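You operate a simulated robot arm through the tools that you are given. There is no shell and no other tool. Be economical: measure what you need, move in short steps, check, and stop when the job is done.

The job below is to be done with a simulated robot arm. You get a single attempt, and the scene is never put back.

TASK
Swap the sand box in the bath for the clay box and clamp the beam over it.
Fine: the old box stands on the blue mat, the new one keeps its pad; beam swung home, then the black nut tight.

It is judged by the outcome, as a careful person would: the job done as asked, and still so three seconds after it is handed in. It fails if anything else is knocked over, pushed out of place, dropped, spilled or broken.

THE ROBOT
A 7-joint arm with a two-finger gripper on a trunk, on a base that drives. Base frame: it is fixed to the floor where the robot stands at the start and does not move with it; the origin is under the middle of the robot, x ahead of it, y to its left, z up; the surface under the hand at the start is at about z = 940. Lengths are in mm, angles in degrees, forces in N, time in s.
With the tool pointing down near the work surface it reaches from about 320 to 800 mm from the robot's upright axis, wherever it stands. Its first joint turns from -166.0 to 166.0 degrees. Places, roughly: bath [600, -300, 1000]; black nut [500, -400, 1100]; black switch [800, -500, 1400]; blue mat [500, 0, 900]; grey beam [700, -200, 1100]; load handle [400, -300, 900]; motor box [700, -100, 1000]. Payload 2.45 kg.
The TCP is the grasp point between the finger pads, 27 mm short of the fingertips. In the tool frame z runs along the fingers and y along their closing line. The gripper opens to 80 mm. The gripper's body begins 54 mm behind the TCP.
Orientation is that of the tool frame in the base frame, as a unit quaternion [x, y, z, w]. With the fingers straight down and closing along the base's y, the tool's x points along the base's -x, its y along +y and its z along -z.

THE INTERFACE
- The arm moves only by the tool jog_arm. Its argument "increments" is one flat list of numbers, 7 for each row, row after row: the shift along the tool's x, y, z in cm, then the turn, a rotation vector about the tool's x, y, z in rad, then the finger opening in cm, from 0 to 8. In form: [dx, dy, dz, wx, wy, wz, jaw, dx, dy, dz, wx, wy, wz, jaw, ...]. A call has 1 to 12 rows; each row shifts and turns the commanded pose from where the row before left it, along the tool's axes as they then stand. Rows are played at 5 a second. More than 50 mm and 8.6 degrees between two rows, or a gripper value outside its range, and nothing of the call is played. A pose out of reach is approached as far as the arm can. The call stops where the force on the tool passes 90 N (or 10 N more than at its start, if that is more) or the arm is blocked; 0.2 s more then pass. Each finger travels about 153 mm/s and halts on what it meets, pressing with about 27 N; the grip force reading is that of the motor and also rises with nothing between the fingers. The clock runs only during rows and for 0.2 s after the last one: add rows that do not move to give the fingers time. It gives the time, the measured TCP pose, the force on the tool (base axes), the opening and the grip force at its end, in the units of the frame above (readings bear some noise), with the torque about the TCP (base axes, N m) and any sound that the robot's microphone picked up.
- Cameras (640 x 400 px; columns grow to the right, rows downward): "scene" is now at [55, 106.5, 1720.4]; the picture's right is [-0.43, -0.90, 0.00], its down [-0.68, 0.32, -0.66] and it looks along [0.59, -0.28, -0.76] (base axes); focal length 266 px, centre (320, 200). "wrist" rides on the gripper at [63, 13, -79] in the tool frame; the picture's right is [-0.19, 0.98, 0.00], its down [-0.72, -0.14, -0.68] and it looks along [-0.67, -0.13, 0.73] (tool axes); focal length 226 px, centre (320, 200). There is no depth. A picture from a camera that has moved, and an enlarged one, comes with that camera's place and axes in the base frame and with its lens.
- get_image(camera): a new picture of that camera. The clock stands still meanwhile.
- move_column(by): slides the trunk up (or, below 0, down) by that many mm; the arm and the scene camera ride with it, the base frame stays. It gives what a move gives, with no picture.
- steer(legs): drives the robot by 1 to 6 legs, each [ahead, turn to the left] in mm and degrees, along the robot's own axes; the way and the turn of a leg run together, so that a leg with both is an arc; at most 1500 mm and 180 degrees a leg. The arm and the cameras ride along, it lands a little off, and it stops where it bumps. It gives what a move gives.
- head_to(pan, tilt): turns the head with the scene camera to pan (to the left, within 120 degrees either way) and tilt (down, from -29 to 69), counted from straight ahead of the robot. It gives what a move gives.
- enlarge(camera, box): a new picture of the part [left, top, right, bottom] of that camera's present view, enlarged. The clock stands still meanwhile.
- job_done(): hands the job in; it is judged then, once.

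Work in short steps. Places have to be worked out from the pictures, the camera data and where the tool is seen: move nearer, look again, correct. Check each grasp and each placing, and mend what went wrong. You have 120 turns and 78 pictures in all, those below and enlarged ones among them. Open the gripper and draw the arm clear of the work before you hand the job in, unless the task says otherwise; then end with one line.

The tools are called after "Emit:" as name(argument=value, ...) on one line, values as JSON. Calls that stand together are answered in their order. jog_arm: Moves the arm, as the interface text tells. Its arguments: {"type":"object","properties":{"increments":{"type":"array","items":{"type":"number"}}},"required":["increments"]} The other tools are called the same way: move_column (by) slides the trunk up or down; steer (legs) drives the base; head_to (pan, tilt) turns the head that bears the scene camera; get_image (camera) takes a picture; enlarge (camera, box) takes an enlarged picture of a part of a camera's view; job_done () hands the job in.

At the start:

```text
t: 0.0
ee_pos: [392.4, -190.8, 1380.8]
tcp_rot: [-0.004, 1.0, 0.0, -0.001]
contact_force: [0.0, 1.4, -0.5]
wrist_torque: [-0.01, 0.02, 0.01]
grip_width: 79.6
gripper_force: 0.0
trunk travel left (down, up): [-350.0, 190.0]
robot x, y, heading: [-1.6, -1.5, -0.1]
head pan, tilt: [-25.1, 49.0]
```

scene: 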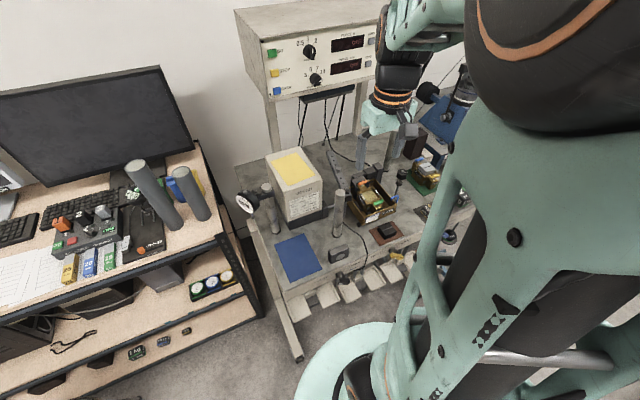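
wrist: 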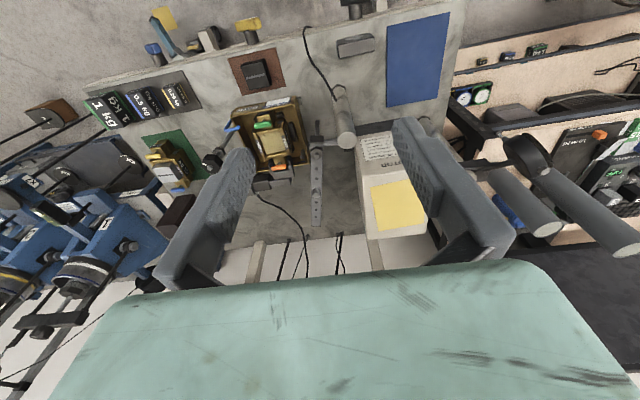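

I begin by enlarging both views around the bath to understand the apparatus.

Emit:
enlarge(camera="scene", box=[230, 90, 480, 310])

Emit:
enlarge(camera="wrist", box=[80, 0, 460, 240])

```text
1.82 times, centred on (355, 200) of scene
camera zoom: at [55.0, 106.5, 1720.4], right [-0.43, -0.9, 0.0], down [-0.68, 0.32, -0.66], along [0.59, -0.28, -0.76], focal length 484 px, centre (256, 200)
```

zoom: 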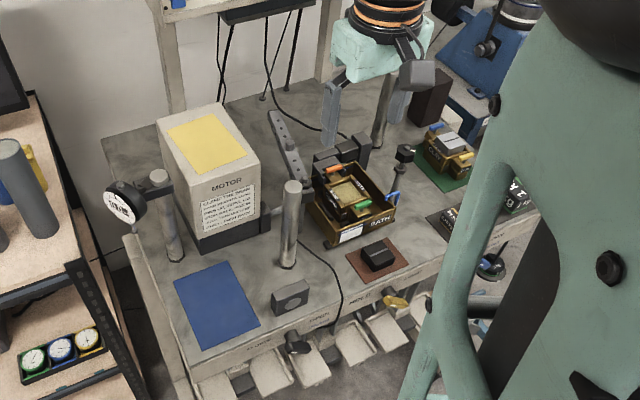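

```text
1.67 times, centred on (270, 120) of wrist
camera zoom: at [329.4, -178.2, 1460.8], right [0.19, 0.98, 0.0], down [0.72, -0.14, 0.68], along [0.67, -0.13, -0.73], focal length 377 px, centre (403, 333)
```

zoom: 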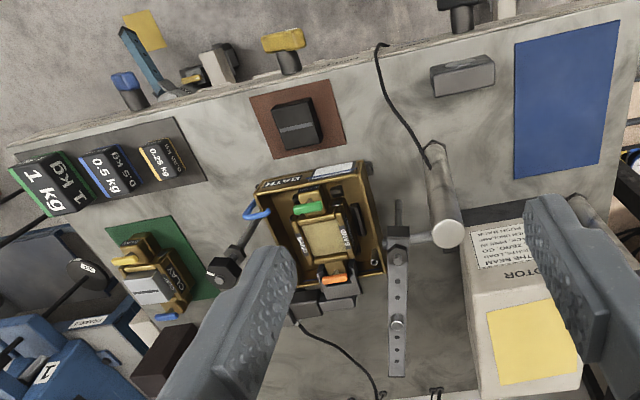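

I need to read the instruction plate on the motor box, and see the boxes closer.

Emit:
enlarge(camera="scene", box=[290, 180, 340, 212])

Emit:
enlarge(camera="wrist", box=[220, 85, 340, 175])

Emit:
enlarge(camera="scene", box=[330, 140, 460, 240])

```text
12.50 times, centred on (315, 196) of scene
camera zoom: at [55.0, 106.5, 1720.4], right [-0.43, -0.9, 0.0], down [-0.68, 0.32, -0.66], along [0.59, -0.28, -0.76], focal length 3330 px, centre (382, 250)
```

zoom: 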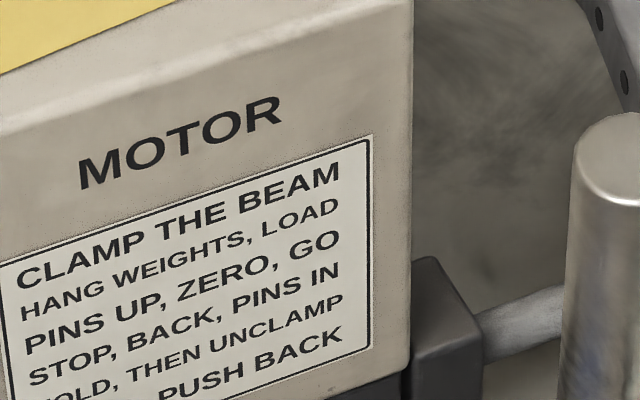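

```text
4.44 times, centred on (280, 130) of wrist
camera zoom: at [329.4, -178.2, 1460.8], right [0.19, 0.98, 0.0], down [0.72, -0.14, 0.68], along [0.67, -0.13, -0.73], focal length 1005 px, centre (498, 511)
```

zoom: 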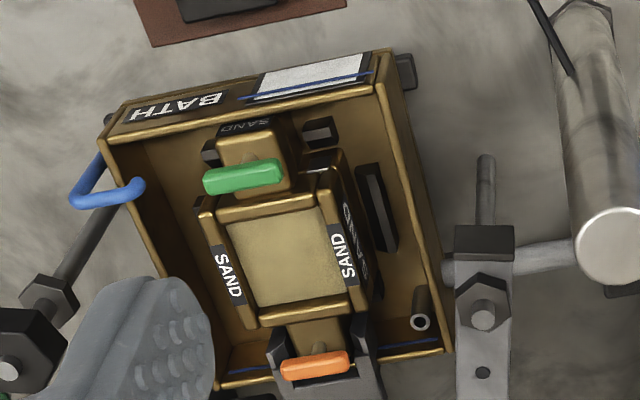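

```text
4.00 times, centred on (395, 190) of scene
camera zoom: at [55.0, 106.5, 1720.4], right [-0.43, -0.9, 0.0], down [-0.68, 0.32, -0.66], along [0.59, -0.28, -0.76], focal length 1066 px, centre (20, 240)
```

zoom: 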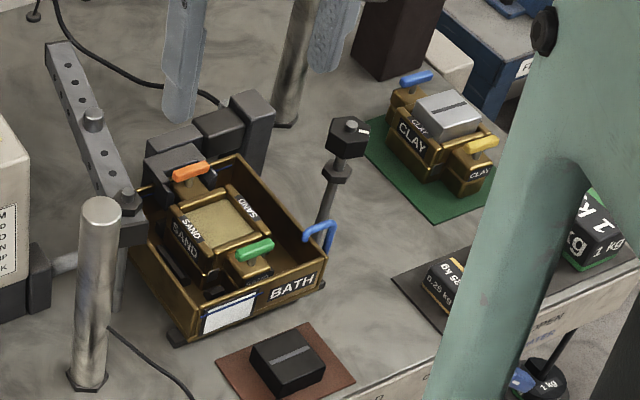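

The bath holds the sand box (orange/green pins), with the clay box on the green mat; the beam is hinged near [530,-223] and pointed along +x. I move the hand towards the bath for a closer wrist view.

Emit:
jog_arm(increments=[0.5, -4.5, 2, 0, 0, 0, 8, 0.5, -4.5, 2, 0, 0, 0, 8, 0, -4.5, 2, 0, 0, 0, 8, 0, -2.5, 2, 0, 0, 0, 8])

Emit:
get_image(camera="wrist")

Emit:
enlarge(camera="scene", box=[320, 130, 440, 290])

```text
t: 1.0
ee_pos: [381.0, -353.9, 1299.3]
tcp_rot: [-0.003, 1.0, 0.0, 0.0]
contact_force: [0.2, -0.5, -0.8]
wrist_torque: [0.02, -0.03, 0.0]
grip_width: 80.1
gripper_force: 0.1
trunk travel left (down, up): [-350.0, 190.0]
robot x, y, heading: [-2.2, -1.7, -0.2]
head pan, tilt: [-25.1, 49.0]
```

```text
70 pictures are left
camera wrist: at [317.2, -341.7, 1378.9], right [0.19, 0.98, 0.0], down [0.72, -0.14, 0.68], along [0.67, -0.13, -0.73], focal length 226 px, centre (320, 200)
```

wrist: 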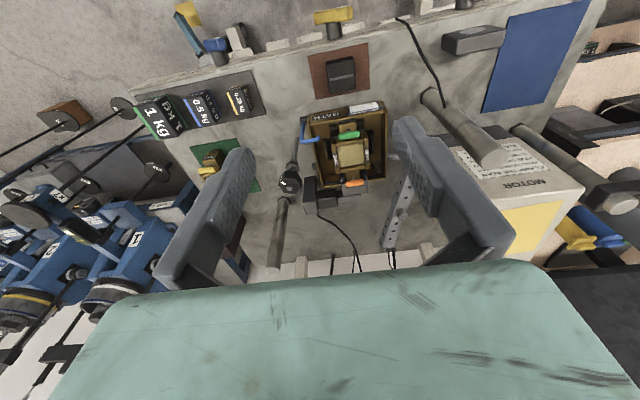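

```text
2.50 times, centred on (380, 210) of scene
camera zoom: at [53.3, 105.6, 1720.5], right [-0.43, -0.9, 0.0], down [-0.68, 0.32, -0.66], along [0.59, -0.28, -0.75], focal length 666 px, centre (170, 175)
```

zoom: 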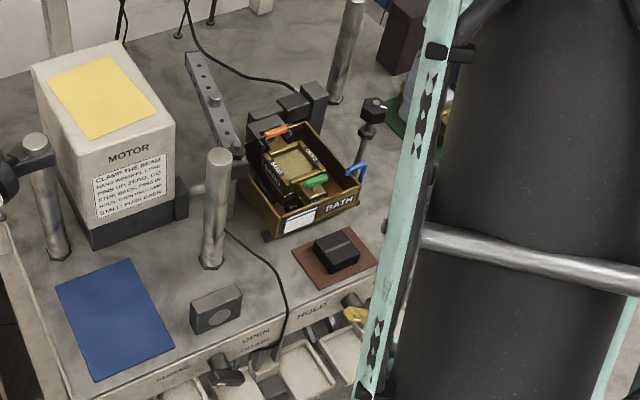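

Look in detail at the box, nut, and the front handles.

Emit:
enlarge(camera="wrist", box=[260, 90, 420, 250])

Emit:
enlarge(camera="scene", box=[350, 240, 400, 300])

```text
2.50 times, centred on (340, 170) of wrist
camera zoom: at [317.2, -341.7, 1378.9], right [0.19, 0.98, 0.0], down [0.72, -0.14, 0.68], along [0.67, -0.13, -0.73], focal length 565 px, centre (270, 275)
```

zoom: 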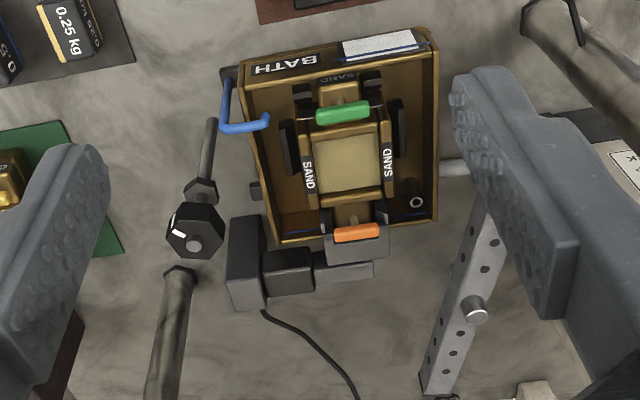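

```text
6.67 times, centred on (375, 270) of scene
camera zoom: at [53.3, 105.6, 1720.5], right [-0.43, -0.9, 0.0], down [-0.68, 0.32, -0.66], along [0.59, -0.28, -0.75], focal length 1776 px, centre (-47, -267)
```

zoom: 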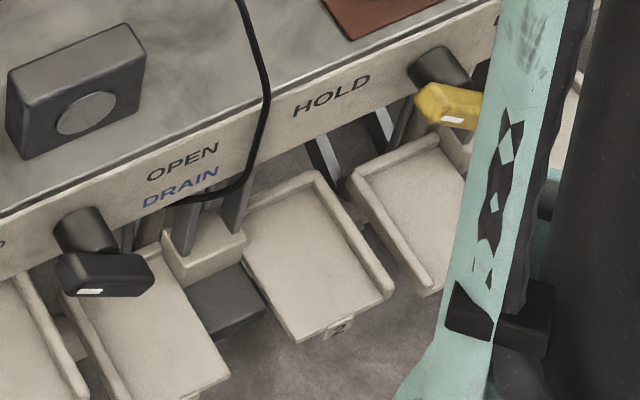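

Nut is about [515,-420,1120], box centre about [563,-330,1000], beam pivot about [559,-229]. I move to [440,-320,1140] for a close look into the bath.

Emit:
jog_arm(increments=[-1.5, 1, 4, 0, 0, 0, 8, -1.5, 1, 4, 0, 0, 0, 8, -1.5, 1, 4, 0, 0, 0, 8, -1.4, 0.4, 4, 0, 0, 0, 8])

Emit:
get_image(camera="wrist")

```text
t: 2.0
ee_pos: [441.4, -317.2, 1140.2]
tcp_rot: [-0.003, 1.0, -0.001, -0.001]
contact_force: [0.6, -1.2, 0.7]
wrist_torque: [0.06, 0.03, -0.01]
grip_width: 79.9
gripper_force: 0.1
trunk travel left (down, up): [-350.0, 190.0]
robot x, y, heading: [-0.5, 2.1, -0.4]
head pan, tilt: [-25.1, 49.0]
```

```text
66 pictures are left
camera wrist: at [378.0, -305.2, 1219.7], right [0.19, 0.98, 0.0], down [0.72, -0.14, 0.68], along [0.67, -0.13, -0.73], focal length 226 px, centre (320, 200)
```

wrist: 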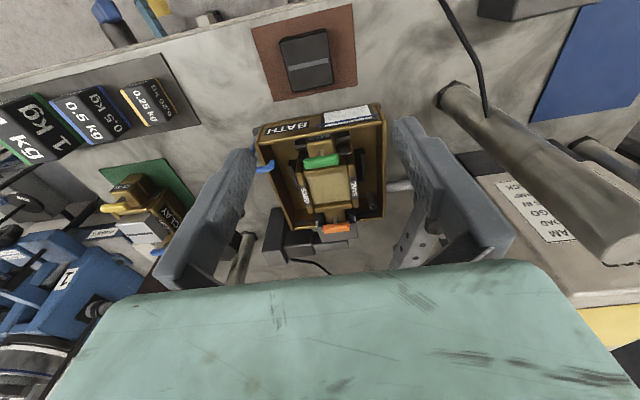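

Emit:
enlarge(camera="wrist", box=[245, 90, 405, 260])

Emit:
enlarge(camera="wrist", box=[90, 150, 250, 290])

```text
2.35 times, centred on (325, 175) of wrist
camera zoom: at [378.0, -305.2, 1219.7], right [0.19, 0.98, 0.0], down [0.72, -0.14, 0.68], along [0.67, -0.13, -0.73], focal length 532 px, centre (308, 259)
```

zoom: 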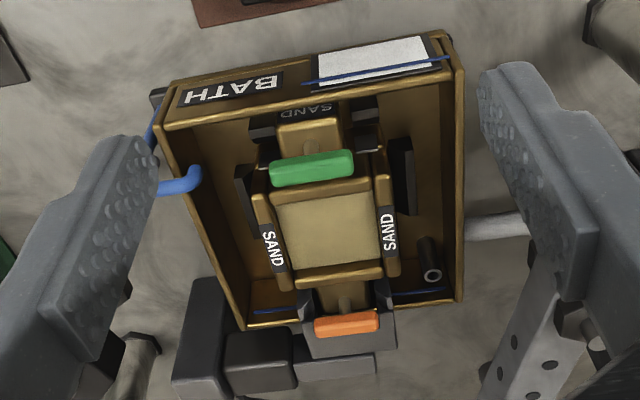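

```text
2.86 times, centred on (170, 220) of wrist
camera zoom: at [378.0, -305.2, 1219.7], right [0.19, 0.98, 0.0], down [0.72, -0.14, 0.68], along [0.67, -0.13, -0.73], focal length 646 px, centre (749, 143)
```

zoom: 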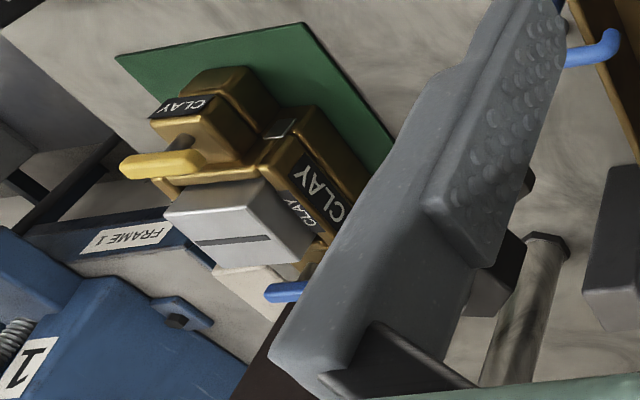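

I check the shape and size of both boxes in the scene camera.

Emit:
enlarge(camera="scene", box=[345, 170, 405, 228])

```text
6.90 times, centred on (375, 199) of scene
camera zoom: at [54.3, 105.7, 1720.4], right [-0.43, -0.9, 0.0], down [-0.68, 0.32, -0.66], along [0.59, -0.28, -0.76], focal length 1837 px, centre (-59, 207)
```

zoom: 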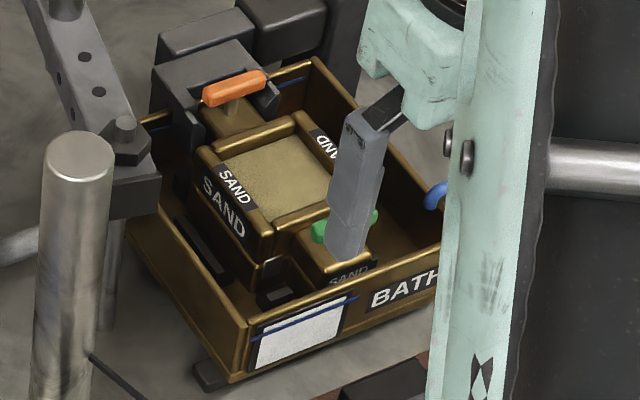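

The box body is about 66–71 mm wide in y, centred near [563,-330], top near z=997, with the finger gap to the bath walls adequate. I move over it to z=1060 and check.

Emit:
jog_arm(increments=[-4, -0.5, 0, 0, 0, 0, 8, -4, -0.5, 0, 0, 0, 0, 8, -4, -0.3, 0, 0, 0, 0, 8, 0, 0, 4, 0, 0, 0, 8, 0, 0, 4, 0, 0, 0, 8, 0, 0, 0, 0, 0, 0, 8])

Emit:
get_image(camera="wrist")

Emit:
enlarge(camera="scene", box=[310, 130, 430, 230])

```text
t: 3.4
ee_pos: [560.8, -330.1, 1059.0]
tcp_rot: [-0.002, 1.0, 0.001, -0.001]
contact_force: [-0.2, 0.2, 0.1]
wrist_torque: [0.04, -0.02, 0.04]
grip_width: 79.9
gripper_force: 0.0
trunk travel left (down, up): [-350.0, 190.0]
robot x, y, heading: [5.8, -6.0, -0.2]
head pan, tilt: [-25.1, 49.0]
```

```text
62 pictures are left
camera wrist: at [497.4, -318.5, 1138.3], right [0.19, 0.98, 0.0], down [0.72, -0.14, 0.68], along [0.67, -0.13, -0.73], focal length 226 px, centre (320, 200)
```

wrist: 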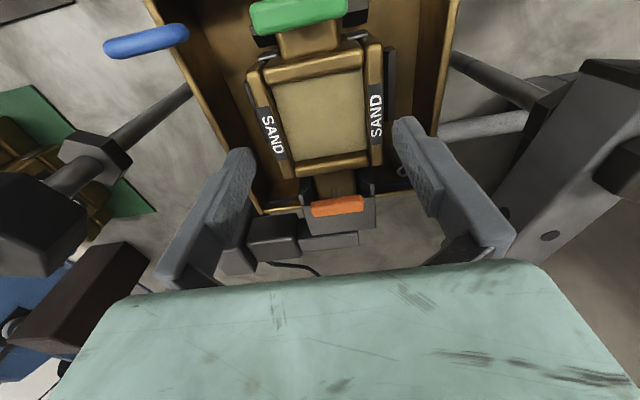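

```text
4.00 times, centred on (370, 180) of scene
camera zoom: at [53.2, 106.3, 1720.5], right [-0.43, -0.9, 0.0], down [-0.68, 0.32, -0.66], along [0.59, -0.28, -0.75], focal length 1066 px, centre (120, 280)
```

zoom: 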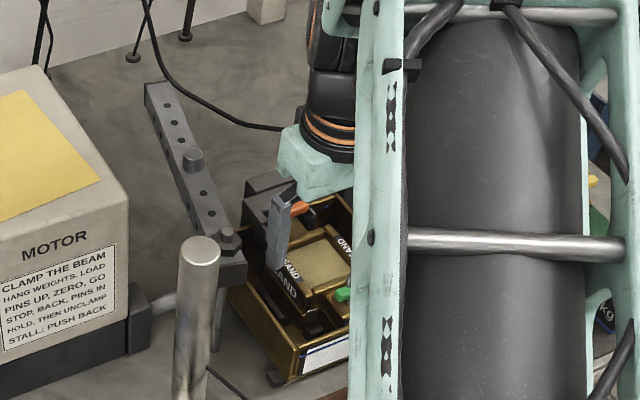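

Box centre reads about [558,-328]; width ~73 mm against the 80 mm opening. I shift y by +2 mm and lower slowly to z≈1000.

Emit:
jog_arm(increments=[0, 0.2, 1.5, 0, 0, 0, 8, 0, 0, 1.5, 0, 0, 0, 8, 0, 0, 1.5, 0, 0, 0, 8, 0, 0, 1, 0, 0, 0, 8, 0, 0, 0, 0, 0, 0, 8])

Emit:
get_image(camera="wrist")

```text
t: 4.6
ee_pos: [561.4, -324.2, 1014.8]
tcp_rot: [-0.003, 1.0, -0.003, 0.007]
contact_force: [-1.9, 18.2, 84.0]
wrist_torque: [4.47, 0.33, -0.02]
grip_width: 70.0
gripper_force: 0.1
trunk travel left (down, up): [-350.0, 190.0]
robot x, y, heading: [3.5, -4.8, -0.1]
head pan, tilt: [-25.1, 49.0]
```

```text
60 pictures are left
camera wrist: at [497.0, -311.0, 1094.6], right [0.19, 0.98, 0.0], down [0.71, -0.13, 0.69], along [0.68, -0.13, -0.72], focal length 226 px, centre (320, 200)
```

wrist: 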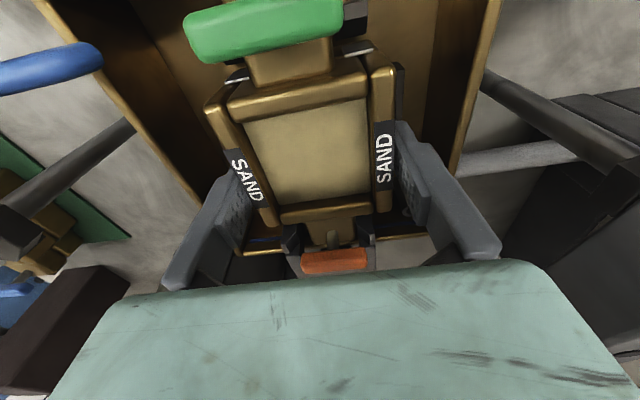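

Contact at tip z≈988 on the +y finger, I think. I enlarge to see what it touches before moving further.

Emit:
enlarge(camera="wrist", box=[340, 50, 500, 250])

Emit:
enlarge(camera="scene", box=[340, 165, 410, 230])

```text
2.00 times, centred on (420, 150) of wrist
camera zoom: at [497.0, -311.0, 1094.6], right [0.19, 0.98, 0.0], down [0.71, -0.13, 0.69], along [0.68, -0.13, -0.72], focal length 452 px, centre (120, 300)
```

zoom: 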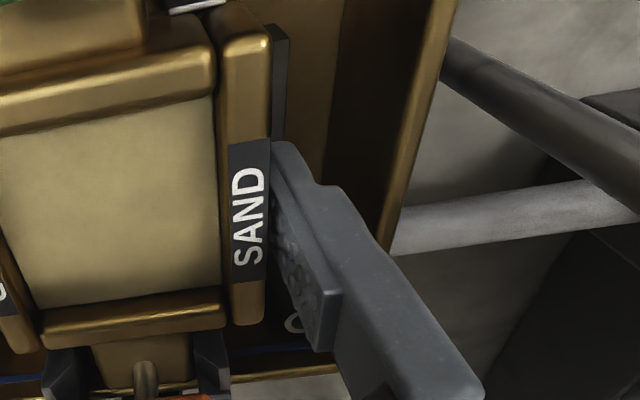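

```text
6.15 times, centred on (375, 198) of scene
camera zoom: at [46.3, 112.1, 1721.1], right [-0.43, -0.9, 0.0], down [-0.68, 0.32, -0.66], along [0.6, -0.28, -0.75], focal length 1640 px, centre (-18, 215)
```

zoom: 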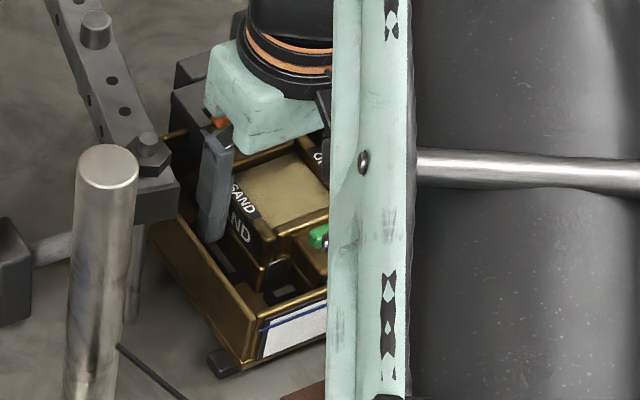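

The +y finger seems to rest on the black guide rail beside the box (tips at z≈988, box side about 12 mm above). I back up 4 mm, recentre, and read.

Emit:
jog_arm(increments=[0, 0, -0.4, 0, 0, 0, 8, 0, 0, -0.4, 0, 0, 0, 8, 0, 0, 0, 0, 0, 0, 8])

```text
t: 5.4
ee_pos: [561.8, -323.7, 1017.1]
tcp_rot: [-0.004, 1.0, -0.001, 0.001]
contact_force: [11.6, 11.3, 38.3]
wrist_torque: [2.13, -0.38, -0.49]
grip_width: 71.4
gripper_force: 0.0
trunk travel left (down, up): [-350.0, 190.0]
robot x, y, heading: [-1.9, 1.2, -0.2]
head pan, tilt: [-25.1, 49.0]
```

Still loaded; raise further until free.

Emit:
jog_arm(increments=[0, 0, -0.5, 0, 0, 0, 8, 0, 0, -0.3, 0, 0, 0, 8, 0, 0, 0, 0, 0, 0, 8])

Emit:
enlarge(camera="wrist", box=[160, 30, 500, 260])

```text
t: 6.2
ee_pos: [559.6, -326.7, 1020.9]
tcp_rot: [-0.002, 1.0, 0.0, -0.001]
contact_force: [1.0, 0.8, 0.6]
wrist_torque: [-0.02, -0.04, -0.01]
grip_width: 80.3
gripper_force: 0.0
trunk travel left (down, up): [-350.0, 190.0]
robot x, y, heading: [-0.1, -1.0, -0.3]
head pan, tilt: [-25.1, 49.0]
```

```text
1.74 times, centred on (330, 145) of wrist
camera zoom: at [496.6, -315.3, 1101.3], right [0.19, 0.98, 0.0], down [0.72, -0.14, 0.68], along [0.67, -0.13, -0.73], focal length 393 px, centre (303, 296)
```

zoom: 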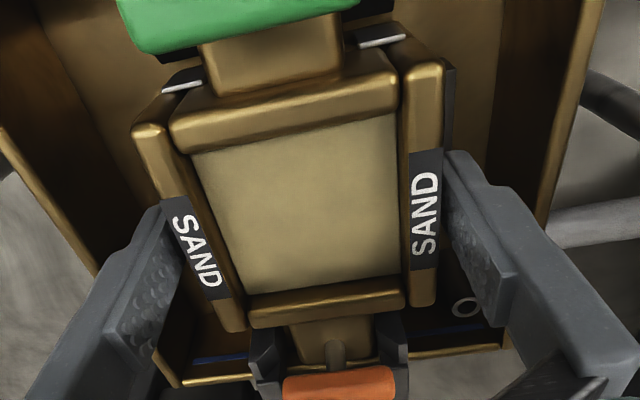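

Free again at z=1021 with tips at 994; the rim top works out near z=1010, so the pads overlap the box by ~16 mm. I lower 2 mm and close.

Emit:
jog_arm(increments=[0, 0.1, 0.2, 0, 0, 0, 8, 0, 0, 0, 0, 0, 0, 6, 0, 0, 0, 0, 0, 0, 6, 0, 0, 0, 0, 0, 0, 6])

```text
t: 7.2
ee_pos: [561.9, -325.3, 1020.2]
tcp_rot: [-0.002, 1.0, 0.0, -0.001]
contact_force: [-2.2, 0.3, -0.5]
wrist_torque: [-0.16, 0.31, -0.07]
grip_width: 68.1
gripper_force: 27.2
trunk travel left (down, up): [-350.0, 190.0]
robot x, y, heading: [2.5, -3.0, -0.3]
head pan, tilt: [-25.1, 49.0]
```

Gripped at 68.1 mm, as judged. I lift a few millimetres and check that the box follows.

Emit:
jog_arm(increments=[0, 0, -0.4, 0, 0, 0, 5, 0, 0, -0.4, 0, 0, 0, 5, 0, 0, -0.4, 0, 0, 0, 5, 0, 0, -0.4, 0, 0, 0, 5, 0, 0, 0, 0, 0, 0, 5])

Emit:
get_image(camera="wrist")

```text
t: 8.4
ee_pos: [562.6, -325.6, 1036.0]
tcp_rot: [-0.003, 1.0, 0.0, -0.001]
contact_force: [0.0, -0.4, -7.9]
wrist_torque: [0.0, -0.08, 0.0]
grip_width: 67.9
gripper_force: 26.5
trunk travel left (down, up): [-350.0, 190.0]
robot x, y, heading: [3.1, -1.0, -0.0]
head pan, tilt: [-25.1, 49.0]
```

```text
56 pictures are left
camera wrist: at [498.2, -313.4, 1115.8], right [0.19, 0.98, 0.0], down [0.72, -0.14, 0.68], along [0.67, -0.13, -0.73], focal length 226 px, centre (320, 200)
```

wrist: 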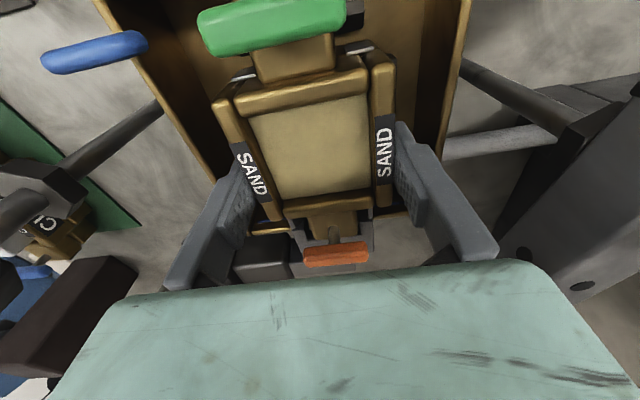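

The sand box (~0.8 kg) came along. I lift it well above the posts.

Emit:
jog_arm(increments=[0, 0, -2, 0, 0, 0, 5, 0, 0, -2.5, 0, 0, 0, 5, 0, 0, -2.5, 0, 0, 0, 5, 0, 0, -3, 0, 0, 0, 5, 0, 0, -3, 0, 0, 0, 5, 0, 0, -3, 0, 0, 0, 5, 0, 0, -3, 0, 0, 0, 5, 0, 0, -2.5, 0, 0, 0, 5, 0, 0, 0, 0, 0, 0, 5])

Emit:
get_image(camera="scene")

```text
t: 10.4
ee_pos: [560.2, -324.6, 1248.5]
tcp_rot: [-0.003, 1.0, 0.001, -0.001]
contact_force: [0.6, 0.2, -7.1]
wrist_torque: [0.02, -0.05, 0.03]
grip_width: 67.8
gripper_force: 26.2
trunk travel left (down, up): [-350.0, 190.0]
robot x, y, heading: [0.1, -4.1, -0.0]
head pan, tilt: [-25.1, 49.0]
```

```text
55 pictures are left
camera scene: at [54.3, 105.7, 1720.4], right [-0.43, -0.9, 0.0], down [-0.68, 0.32, -0.66], along [0.59, -0.28, -0.76], focal length 266 px, centre (320, 200)
```

scene: 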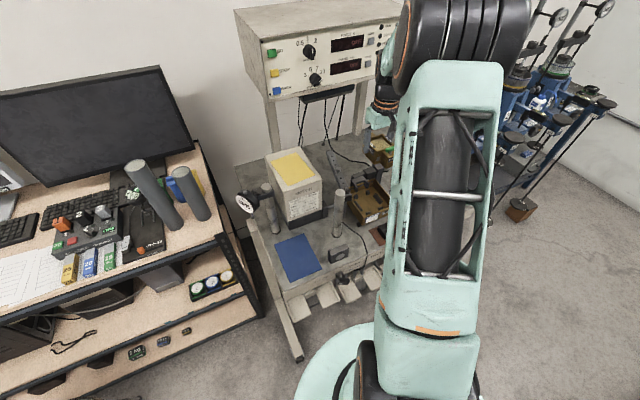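

The mat is centred near [475,-11] (x 405–545, y −68–45). I raise 3 cm more and carry the box over the post to above it.

Emit:
jog_arm(increments=[0, 0, -1.5, 0, 0, 0, 5, 0, 0, -1.5, 0, 0, 0, 5, 1, 3.2, 0, 0, 0, 0, 5, 1, 3.6, 0, 0, 0, 0, 5, 1, 3.6, 0, 0, 0, 0, 5, 1, 3.6, 0, 0, 0, 0, 5, 1, 3.6, 0, 0, 0, 0, 5, 1, 3.6, 0, 0, 0, 0, 5, 1, 3.6, 0, 0, 0, 0, 5, 1, 3.6, 0, 0, 0, 0, 5, 0.5, 3, 0, 0, 0, 0, 5, 0, 0, 0, 0, 0, 0, 5])

Emit:
get_image(camera="scene")

Emit:
get_image(camera="wrist")

```text
t: 13.0
ee_pos: [474.6, -10.8, 1283.8]
tcp_rot: [-0.003, 1.0, -0.001, 0.0]
contact_force: [-0.1, 0.1, -7.6]
wrist_torque: [0.02, -0.05, -0.02]
grip_width: 67.8
gripper_force: 26.6
trunk travel left (down, up): [-350.0, 190.0]
robot x, y, heading: [-3.2, -5.3, 0.2]
head pan, tilt: [-25.1, 49.0]
```

```text
54 pictures are left
camera scene: at [53.9, 106.0, 1720.4], right [-0.43, -0.9, 0.0], down [-0.68, 0.32, -0.66], along [0.59, -0.28, -0.75], focal length 266 px, centre (320, 200)
```

scene: 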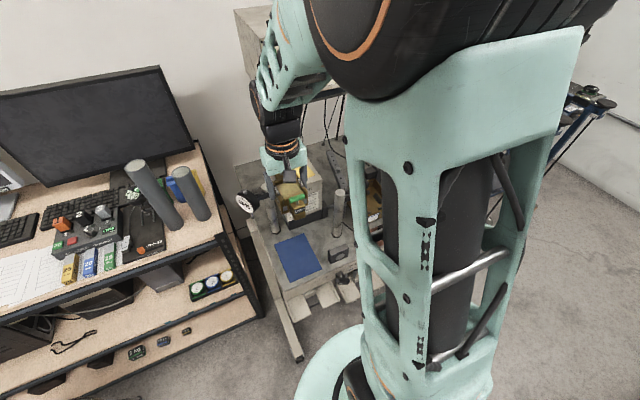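

```text
53 pictures are left
camera wrist: at [411.3, 1.1, 1363.3], right [0.19, 0.98, 0.0], down [0.72, -0.14, 0.68], along [0.67, -0.13, -0.73], focal length 226 px, centre (320, 200)
```

wrist: 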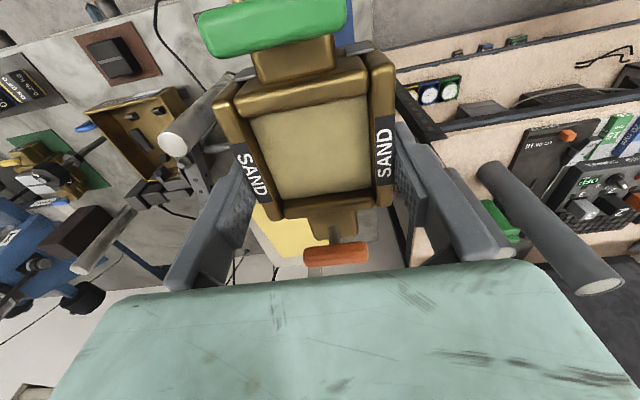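

Positioned above the mat. I lower to z≈1060 and look.

Emit:
jog_arm(increments=[0, 0, 3, 0, 0, 0, 5, 0, 0, 3.5, 0, 0, 0, 5, 0, 0, 3.5, 0, 0, 0, 5, 0, 0, 3.5, 0, 0, 0, 5, 0, 0, 3.5, 0, 0, 0, 5, 0, 0, 3.5, 0, 0, 0, 5, 0, 0, 2, 0, 0, 0, 5, 0, 0, 0, 0, 0, 0, 5])

Emit:
enlarge(camera="scene", box=[240, 180, 350, 300])

```text
t: 14.8
ee_pos: [475.5, -12.2, 1054.6]
tcp_rot: [-0.004, 1.0, 0.0, 0.0]
contact_force: [0.4, -0.5, -6.9]
wrist_torque: [0.01, -0.06, 0.0]
grip_width: 67.6
gripper_force: 27.3
trunk travel left (down, up): [-350.0, 190.0]
robot x, y, heading: [-0.9, -3.4, -0.0]
head pan, tilt: [-25.1, 49.0]
```

```text
3.33 times, centred on (295, 240) of scene
camera zoom: at [53.7, 106.4, 1720.5], right [-0.43, -0.9, 0.0], down [-0.68, 0.32, -0.66], along [0.59, -0.28, -0.75], focal length 888 px, centre (403, 67)
```

zoom: 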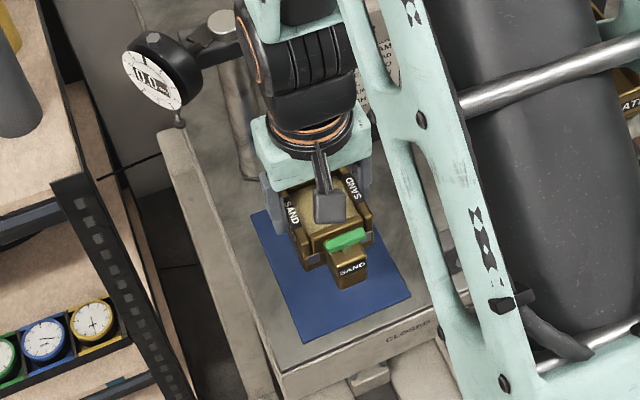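

Box is over the mat. Lower gently towards contact.

Emit:
jog_arm(increments=[0, 0, 1, 0, 0, 0, 5, 0, 0, 1, 0, 0, 0, 5, 0, 0, 0.7, 0, 0, 0, 5, 0, 0, 0.5, 0, 0, 0, 5, 0, 0, 0.3, 0, 0, 0, 5, 0, 0, 0, 0, 0, 0, 5])

```text
t: 16.2
ee_pos: [474.3, -11.8, 1021.0]
tcp_rot: [-0.004, 1.0, 0.001, 0.001]
contact_force: [0.2, 0.1, -7.5]
wrist_torque: [-0.01, -0.06, 0.01]
grip_width: 67.8
gripper_force: 26.6
trunk travel left (down, up): [-350.0, 190.0]
robot x, y, heading: [3.0, 1.4, 0.2]
head pan, tilt: [-25.1, 49.0]
```

Not yet in contact; keep lowering in small steps.

Emit:
jog_arm(increments=[0, 0, 0.4, 0, 0, 0, 5, 0, 0, 0.3, 0, 0, 0, 5, 0, 0, 0.3, 0, 0, 0, 5, 0, 0, 0, 0, 0, 0, 5])

```text
t: 17.2
ee_pos: [473.8, -11.6, 1010.8]
tcp_rot: [-0.003, 1.0, 0.0, 0.001]
contact_force: [0.4, -1.0, -7.9]
wrist_torque: [0.0, -0.05, 0.0]
grip_width: 67.7
gripper_force: 27.4
trunk travel left (down, up): [-350.0, 190.0]
robot x, y, heading: [0.7, -1.6, -0.0]
head pan, tilt: [-25.1, 49.0]
```

Emit:
jog_arm(increments=[0, 0, 0.3, 0, 0, 0, 5, 0, 0, 0.3, 0, 0, 0, 5, 0, 0, 0.3, 0, 0, 0, 5, 0, 0, 0, 0, 0, 0, 5])

Emit:
enlarge(camera="scene", box=[260, 210, 340, 290])

```text
t: 18.2
ee_pos: [475.1, -11.7, 1001.9]
tcp_rot: [-0.003, 1.0, 0.0, 0.0]
contact_force: [-0.1, -0.2, -7.1]
wrist_torque: [0.0, -0.04, 0.0]
grip_width: 67.9
gripper_force: 27.2
trunk travel left (down, up): [-350.0, 190.0]
robot x, y, heading: [2.6, -0.8, 0.2]
head pan, tilt: [-25.1, 49.0]
```

```text
5.00 times, centred on (300, 250) of scene
camera zoom: at [53.8, 106.4, 1720.4], right [-0.43, -0.9, 0.0], down [-0.68, 0.32, -0.66], along [0.59, -0.28, -0.75], focal length 1332 px, centre (420, -50)
```

zoom: 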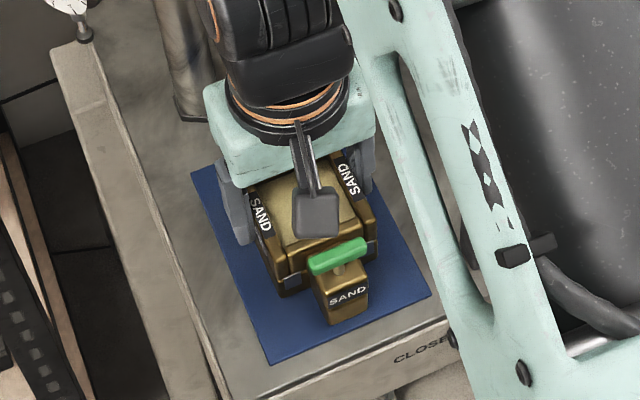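

Nearly down. Continue in 2 mm steps.

Emit:
jog_arm(increments=[0, 0, 0.2, 0, 0, 0, 5, 0, 0, 0.2, 0, 0, 0, 5, 0, 0, 0.2, 0, 0, 0, 5, 0, 0, 0, 0, 0, 0, 5])

```text
t: 19.2
ee_pos: [474.8, -10.8, 997.7]
tcp_rot: [-0.003, 1.0, 0.0, 0.001]
contact_force: [-0.9, 2.0, 13.3]
wrist_torque: [-0.03, 0.78, -0.02]
grip_width: 67.9
gripper_force: 26.8
trunk travel left (down, up): [-350.0, 190.0]
robot x, y, heading: [-0.0, 0.2, -0.2]
head pan, tilt: [-25.1, 49.0]
```

Contact at TCP z≈998. Release and rise clear.

Emit:
jog_arm(increments=[0, 0, -0.1, 0, 0, 0, 6.5, 0, 0, 0, 0, 0, 0, 8, 0, 0, 0, 0, 0, 0, 8, 0, 0, -1, 0, 0, 0, 8, 0, 0, -2, 0, 0, 0, 8, 0, 0, -4, 0, 0, 0, 8, 0, 0, -4.5, 0, 0, 0, 8, 0, 0, -4.5, 0, 0, 0, 8, 0, 0, -4.5, 0, 0, 0, 8, 0, 0, -4.5, 0, 0, 0, 8])

Emit:
get_image(camera="wrist")

```text
t: 21.4
ee_pos: [473.7, -8.8, 1246.9]
tcp_rot: [-0.003, 1.0, -0.001, 0.0]
contact_force: [0.6, 0.5, -0.3]
wrist_torque: [-0.01, 0.0, -0.02]
grip_width: 80.0
gripper_force: 0.1
trunk travel left (down, up): [-350.0, 190.0]
robot x, y, heading: [-1.1, -3.9, 0.0]
head pan, tilt: [-25.1, 49.0]
```

```text
50 pictures are left
camera wrist: at [410.1, 3.8, 1326.3], right [0.19, 0.98, 0.0], down [0.72, -0.14, 0.68], along [0.67, -0.13, -0.73], focal length 226 px, centre (320, 200)
```

wrist: 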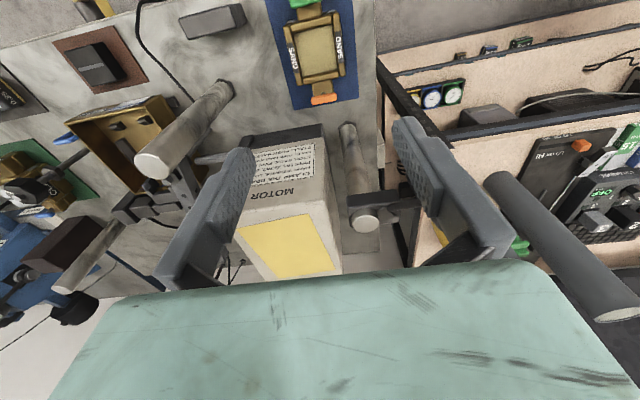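

The sand box stands on the mat. Now move at height towards the clay box (~[584,-600]) for a look.

Emit:
jog_arm(increments=[0.3, -4.5, -1, 0, 0, 0, 8, 0.3, -4.8, -1, 0, 0, 0, 8, 0.3, -4.8, -1, 0, 0, 0, 8, 0.3, -4.8, 0, 0, 0, 0, 8, 0.3, -4.8, 0, 0, 0, 0, 8, 0.3, -4.8, 0, 0, 0, 0, 8, 0.3, -4.8, 0, 0, 0, 0, 8, 0.3, -4.8, 0, 0, 0, 0, 8, 0.3, -4.8, 0, 0, 0, 0, 8, 0.3, -4.8, 0, 0, 0, 0, 8, 0, -4.8, 0, 0, 0, 0, 8])

Emit:
get_image(camera="wrist")

```text
t: 23.8
ee_pos: [445.8, -538.8, 1277.1]
tcp_rot: [-0.002, 1.0, 0.0, 0.0]
contact_force: [0.4, 0.4, 0.0]
wrist_torque: [0.01, -0.02, 0.04]
grip_width: 79.9
gripper_force: 0.0
trunk travel left (down, up): [-350.0, 190.0]
robot x, y, heading: [-2.7, -4.0, -0.4]
head pan, tilt: [-25.1, 49.0]
```

```text
49 pictures are left
camera wrist: at [383.0, -527.3, 1357.1], right [0.19, 0.98, 0.0], down [0.72, -0.14, 0.68], along [0.67, -0.13, -0.73], focal length 226 px, centre (320, 200)
```

wrist: 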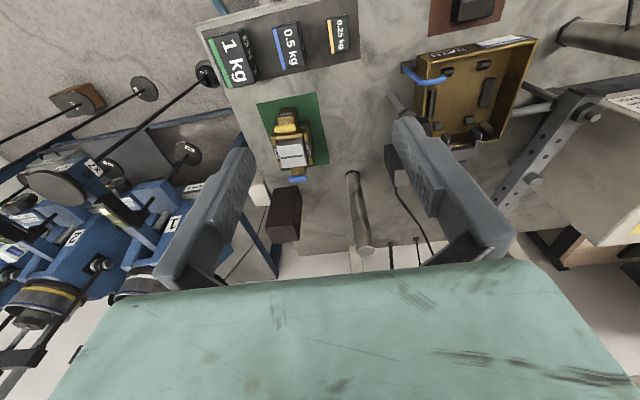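

Clay box is about [571,-615], ~840 mm from the axis – out of reach. I'll shift the base ~200 mm to the right; first tuck the arm back near its start pose.

Emit:
jog_arm(increments=[0.8, 4.3, -1.2, 0, 0, 0, 8, 0.8, 4.3, -1.2, 0, 0, 0, 8, 0.8, 4.3, -1.2, 0, 0, 0, 8, 0.8, 4.3, -1.2, 0, 0, 0, 8, 0.8, 4.3, -1.2, 0, 0, 0, 8, 0.8, 4.3, -1.2, 0, 0, 0, 8, 0.8, 4.3, -1.2, 0, 0, 0, 8, 0.8, 4.3, -1.2, 0, 0, 0, 8])

Emit:
head_to(pan=-80, tilt=45)

Emit:
get_image(camera="scene")

```text
t: 25.6
ee_pos: [379.6, -193.8, 1374.4]
tcp_rot: [-0.002, 1.0, -0.001, 0.0]
contact_force: [-1.0, -0.4, -0.4]
wrist_torque: [-0.04, -0.06, 0.0]
grip_width: 79.9
gripper_force: 0.1
trunk travel left (down, up): [-350.0, 190.0]
robot x, y, heading: [1.1, -1.4, 0.0]
head pan, tilt: [-25.1, 49.0]
```

```text
t: 26.8
ee_pos: [382.1, -194.1, 1373.1]
tcp_rot: [-0.003, 1.0, 0.0, 0.001]
contact_force: [0.8, -0.6, 0.6]
wrist_torque: [-0.03, 0.02, -0.03]
grip_width: 80.3
gripper_force: 0.1
trunk travel left (down, up): [-350.0, 190.0]
robot x, y, heading: [3.3, -4.9, -0.0]
head pan, tilt: [-80.0, 45.0]
```

```text
48 pictures are left
camera scene: at [-3.2, 59.4, 1726.0], right [-0.98, -0.17, 0.0], down [-0.12, 0.7, -0.71], along [0.12, -0.7, -0.71], focal length 266 px, centre (320, 200)
```

scene: 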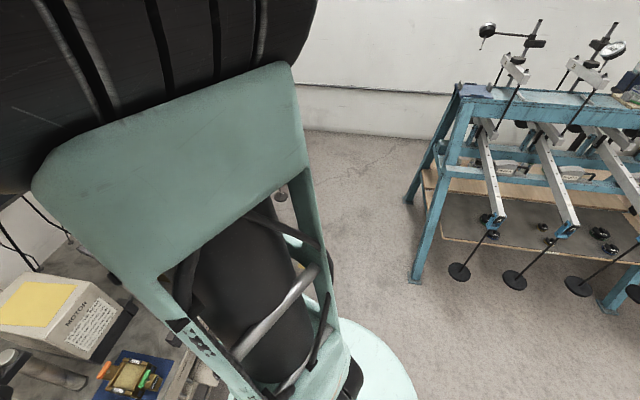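

The floor to the right is free. Turn right, drive 200 mm, turn back.

Emit:
steer(legs=[[0, -90], [210, 0], [0, 90]])

Emit:
head_to(pan=-15, tilt=50)

Emit:
get_image(camera="scene")

Emit:
get_image(camera="wrist")

```text
t: 36.3
ee_pos: [387.1, -401.9, 1373.0]
tcp_rot: [-0.009, 1.0, 0.001, 0.0]
contact_force: [0.6, -0.3, 0.2]
wrist_torque: [0.0, 0.0, -0.01]
grip_width: 80.2
gripper_force: 0.1
trunk travel left (down, up): [-350.0, 190.0]
robot x, y, heading: [7.7, -212.4, 0.6]
head pan, tilt: [-80.0, 45.0]
```

```text
t: 37.6
ee_pos: [387.4, -401.7, 1371.9]
tcp_rot: [-0.01, 1.0, 0.001, -0.002]
contact_force: [0.0, -0.5, -1.0]
wrist_torque: [0.01, 0.03, 0.02]
grip_width: 79.9
gripper_force: 0.0
trunk travel left (down, up): [-350.0, 190.0]
robot x, y, heading: [7.1, -210.2, 0.4]
head pan, tilt: [-15.0, 50.0]
```

```text
47 pictures are left
camera scene: at [57.9, -101.7, 1721.7], right [-0.37, -0.93, 0.0], down [-0.69, 0.27, -0.67], along [0.62, -0.25, -0.74], focal length 266 px, centre (320, 200)
```

scene: 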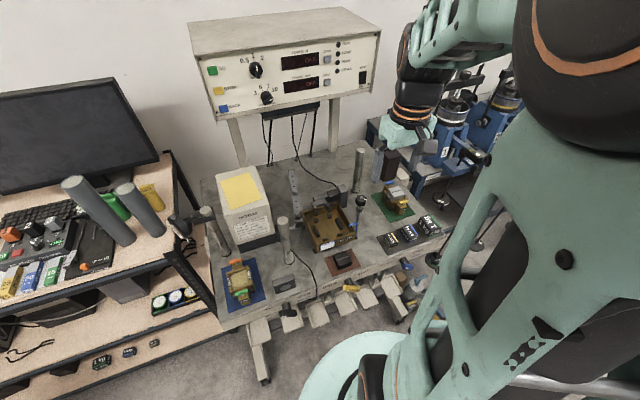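

```text
46 pictures are left
camera wrist: at [324.4, -390.0, 1451.4], right [0.17, 0.98, 0.0], down [0.72, -0.13, 0.68], along [0.67, -0.12, -0.73], focal length 226 px, centre (320, 200)
```

wrist: 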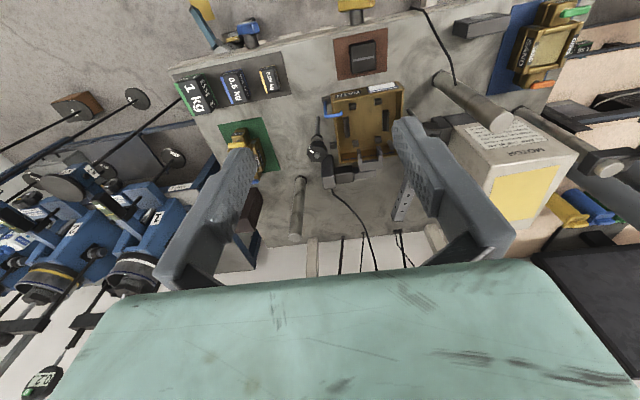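

Moved well. Now go to view the clay box from near: TCP about [470,-610,1180].

Emit:
jog_arm(increments=[-1, -2.6, 2.4, 0, 0, 0, 8, -1, -2.6, 2.4, 0, 0, 0, 8, -1, -2.6, 2.4, 0, 0, 0, 8, -1, -2.6, 2.4, 0, 0, 0, 8, -1, -2.6, 2.4, 0, 0, 0, 8, -1, -2.6, 2.4, 0, 0, 0, 8, -1, -2.6, 2.4, 0, 0, 0, 8, -1, -2.6, 2.4, 0, 0, 0, 8])

Emit:
get_image(camera="wrist")

Emit:
enlarge(camera="scene", box=[280, 140, 450, 260])

```text
t: 39.4
ee_pos: [471.6, -608.2, 1180.3]
tcp_rot: [-0.009, 1.0, 0.0, 0.0]
contact_force: [0.1, -0.2, 0.4]
wrist_torque: [-0.01, -0.02, 0.01]
grip_width: 80.0
gripper_force: 0.0
trunk travel left (down, up): [-350.0, 190.0]
robot x, y, heading: [4.2, -213.9, 0.9]
head pan, tilt: [-15.0, 50.0]
```

```text
45 pictures are left
camera wrist: at [408.3, -596.9, 1259.7], right [0.17, 0.98, 0.0], down [0.72, -0.13, 0.68], along [0.67, -0.12, -0.73], focal length 226 px, centre (320, 200)
```

wrist: 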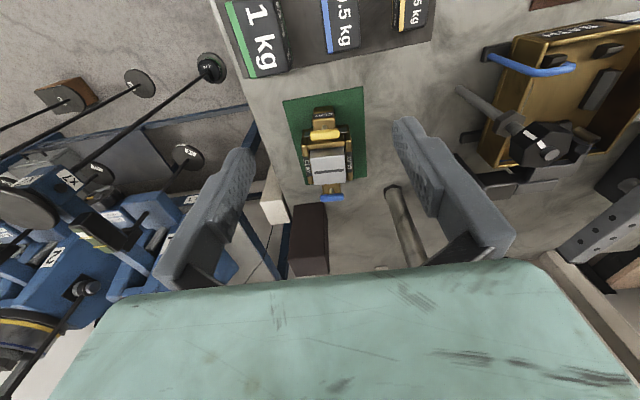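

```text
3.33 times, centred on (365, 200) of scene
camera zoom: at [60.1, -93.3, 1719.1], right [-0.25, -0.97, 0.0], down [-0.74, 0.19, -0.64], along [0.62, -0.16, -0.77], focal length 888 px, centre (170, 200)
```

zoom: 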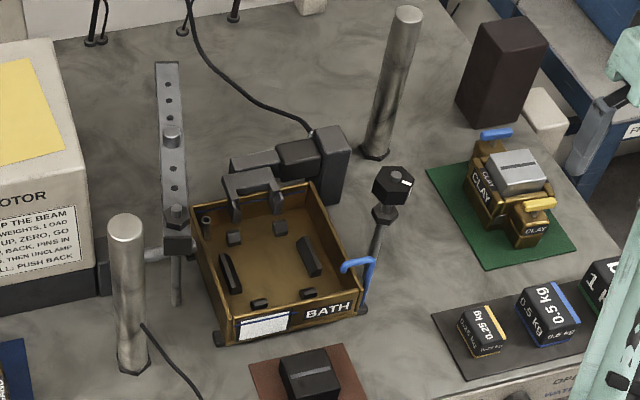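

Very clear: the empty bath with rails, stops and the rear fork; the clay box stands with the yellow pin forward, same orientation as the sand box. I approach to measure its centre and yaw.

Emit:
jog_arm(increments=[-2, -0.2, 3, 0, 0, 0, 8, -2, -0.2, 3, 0, 0, 0, 8, -2, -0.2, 3, 0, 0, 0, 8, 0, 0, 0, 0, 0, 0, 8])

Emit:
enlarge(camera="wrist", box=[240, 50, 420, 220])

```text
t: 40.4
ee_pos: [531.2, -611.5, 1091.9]
tcp_rot: [-0.009, 1.0, 0.0, 0.001]
contact_force: [-0.9, 0.2, -0.6]
wrist_torque: [0.02, -0.04, -0.02]
grip_width: 80.1
gripper_force: 0.1
trunk travel left (down, up): [-350.0, 190.0]
robot x, y, heading: [5.6, -215.1, 0.5]
head pan, tilt: [-15.0, 50.0]
```

```text
2.35 times, centred on (330, 135) of wrist
camera zoom: at [467.5, -600.2, 1172.0], right [0.17, 0.98, 0.0], down [0.72, -0.13, 0.68], along [0.67, -0.12, -0.73], focal length 532 px, centre (296, 353)
```

zoom: 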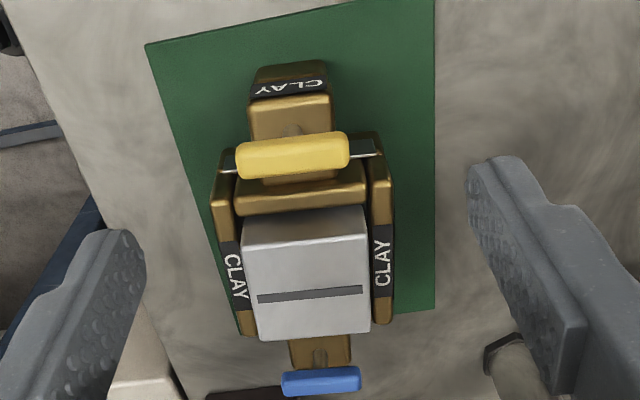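

Clay box centre ≈ [588,-616], rim width ~67, yaw about −3° relative to the mat. I turn the tool to match (+0.07 rad about tool z) and move over it.

Emit:
jog_arm(increments=[-2, -0.2, 0, 0, 0, 0.035, 8, -2, -0.2, 0, 0, 0, 0.035, 8, -1.7, -0.2, 2, 0, 0, 0, 8, 0, 0, 2, 0, 0, 0, 8, 0, 0, 0, 0, 0, 0, 8])

Emit:
get_image(camera="wrist")

```text
t: 41.6
ee_pos: [587.9, -618.7, 1051.0]
tcp_rot: [0.025, 1.0, 0.0, 0.0]
contact_force: [-0.2, 0.8, 0.2]
wrist_torque: [0.01, 0.01, -0.01]
grip_width: 80.1
gripper_force: 0.1
trunk travel left (down, up): [-350.0, 190.0]
robot x, y, heading: [8.5, -216.7, 0.6]
head pan, tilt: [-15.0, 50.0]
```

```text
42 pictures are left
camera wrist: at [526.5, -602.9, 1130.8], right [0.24, 0.97, 0.0], down [0.71, -0.18, 0.68], along [0.66, -0.17, -0.73], focal length 226 px, centre (320, 200)
```

wrist: 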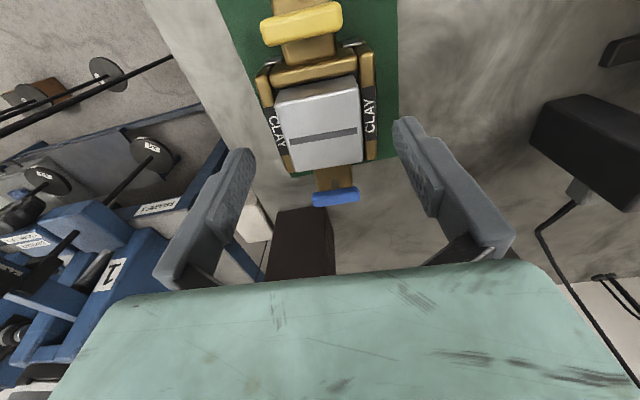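

Aligned; the box is ~1.5° further turned. I correct and lower to z≈999.

Emit:
jog_arm(increments=[0, 0.1, 1.5, 0, 0, 0.025, 8, 0, 0, 1.5, 0, 0, 0, 8, 0, 0, 1.2, 0, 0, 0, 8, 0, 0, 1.0, 0, 0, 0, 8, 0, 0, 0, 0, 0, 0, 8])

Emit:
get_image(camera="wrist")

```text
t: 42.8
ee_pos: [587.4, -619.8, 999.7]
tcp_rot: [0.039, 0.999, 0.001, 0.0]
contact_force: [-0.1, 0.0, 0.1]
wrist_torque: [0.0, 0.01, 0.01]
grip_width: 79.9
gripper_force: 0.0
trunk travel left (down, up): [-350.0, 190.0]
robot x, y, heading: [4.8, -214.4, 0.6]
head pan, tilt: [-15.0, 50.0]
```

```text
41 pictures are left
camera wrist: at [526.0, -601.6, 1079.8], right [0.27, 0.96, 0.0], down [0.71, -0.2, 0.68], along [0.66, -0.18, -0.73], focal length 226 px, centre (320, 200)
```

wrist: 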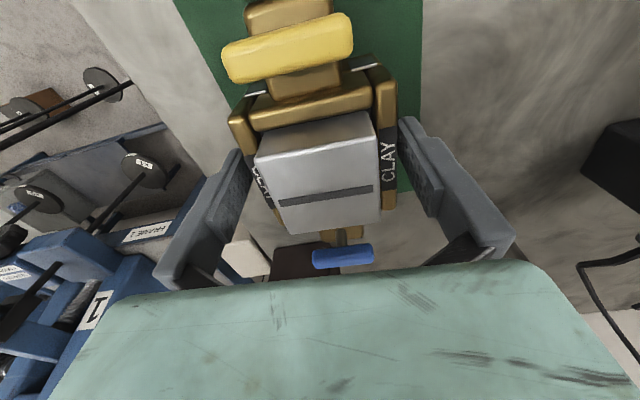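

Fingers straddle the rim. Close and test-lift slightly.

Emit:
jog_arm(increments=[0, 0, 0, 0, 0, 0, 6, 0, 0, 0, 0, 0, 0, 5, 0, 0, 0, 0, 0, 0, 5, 0, 0, -0.5, 0, 0, 0, 5, 0, 0, -0.5, 0, 0, 0, 5, 0, 0, 0, 0, 0, 0, 5])

Emit:
get_image(camera="wrist")

```text
t: 44.2
ee_pos: [588.6, -618.9, 1008.0]
tcp_rot: [0.038, 0.999, 0.0, 0.0]
contact_force: [-0.6, 0.9, -11.6]
wrist_torque: [0.0, 0.0, 0.02]
grip_width: 67.8
gripper_force: 26.9
trunk travel left (down, up): [-350.0, 190.0]
robot x, y, heading: [3.7, -214.6, 0.7]
head pan, tilt: [-15.0, 50.0]
```

```text
40 pictures are left
camera wrist: at [526.4, -601.3, 1088.7], right [0.27, 0.96, 0.0], down [0.71, -0.2, 0.68], along [0.66, -0.18, -0.73], focal length 226 px, centre (320, 200)
```

wrist: 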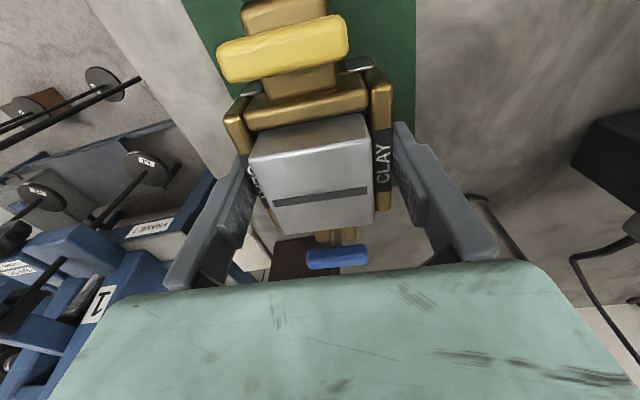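

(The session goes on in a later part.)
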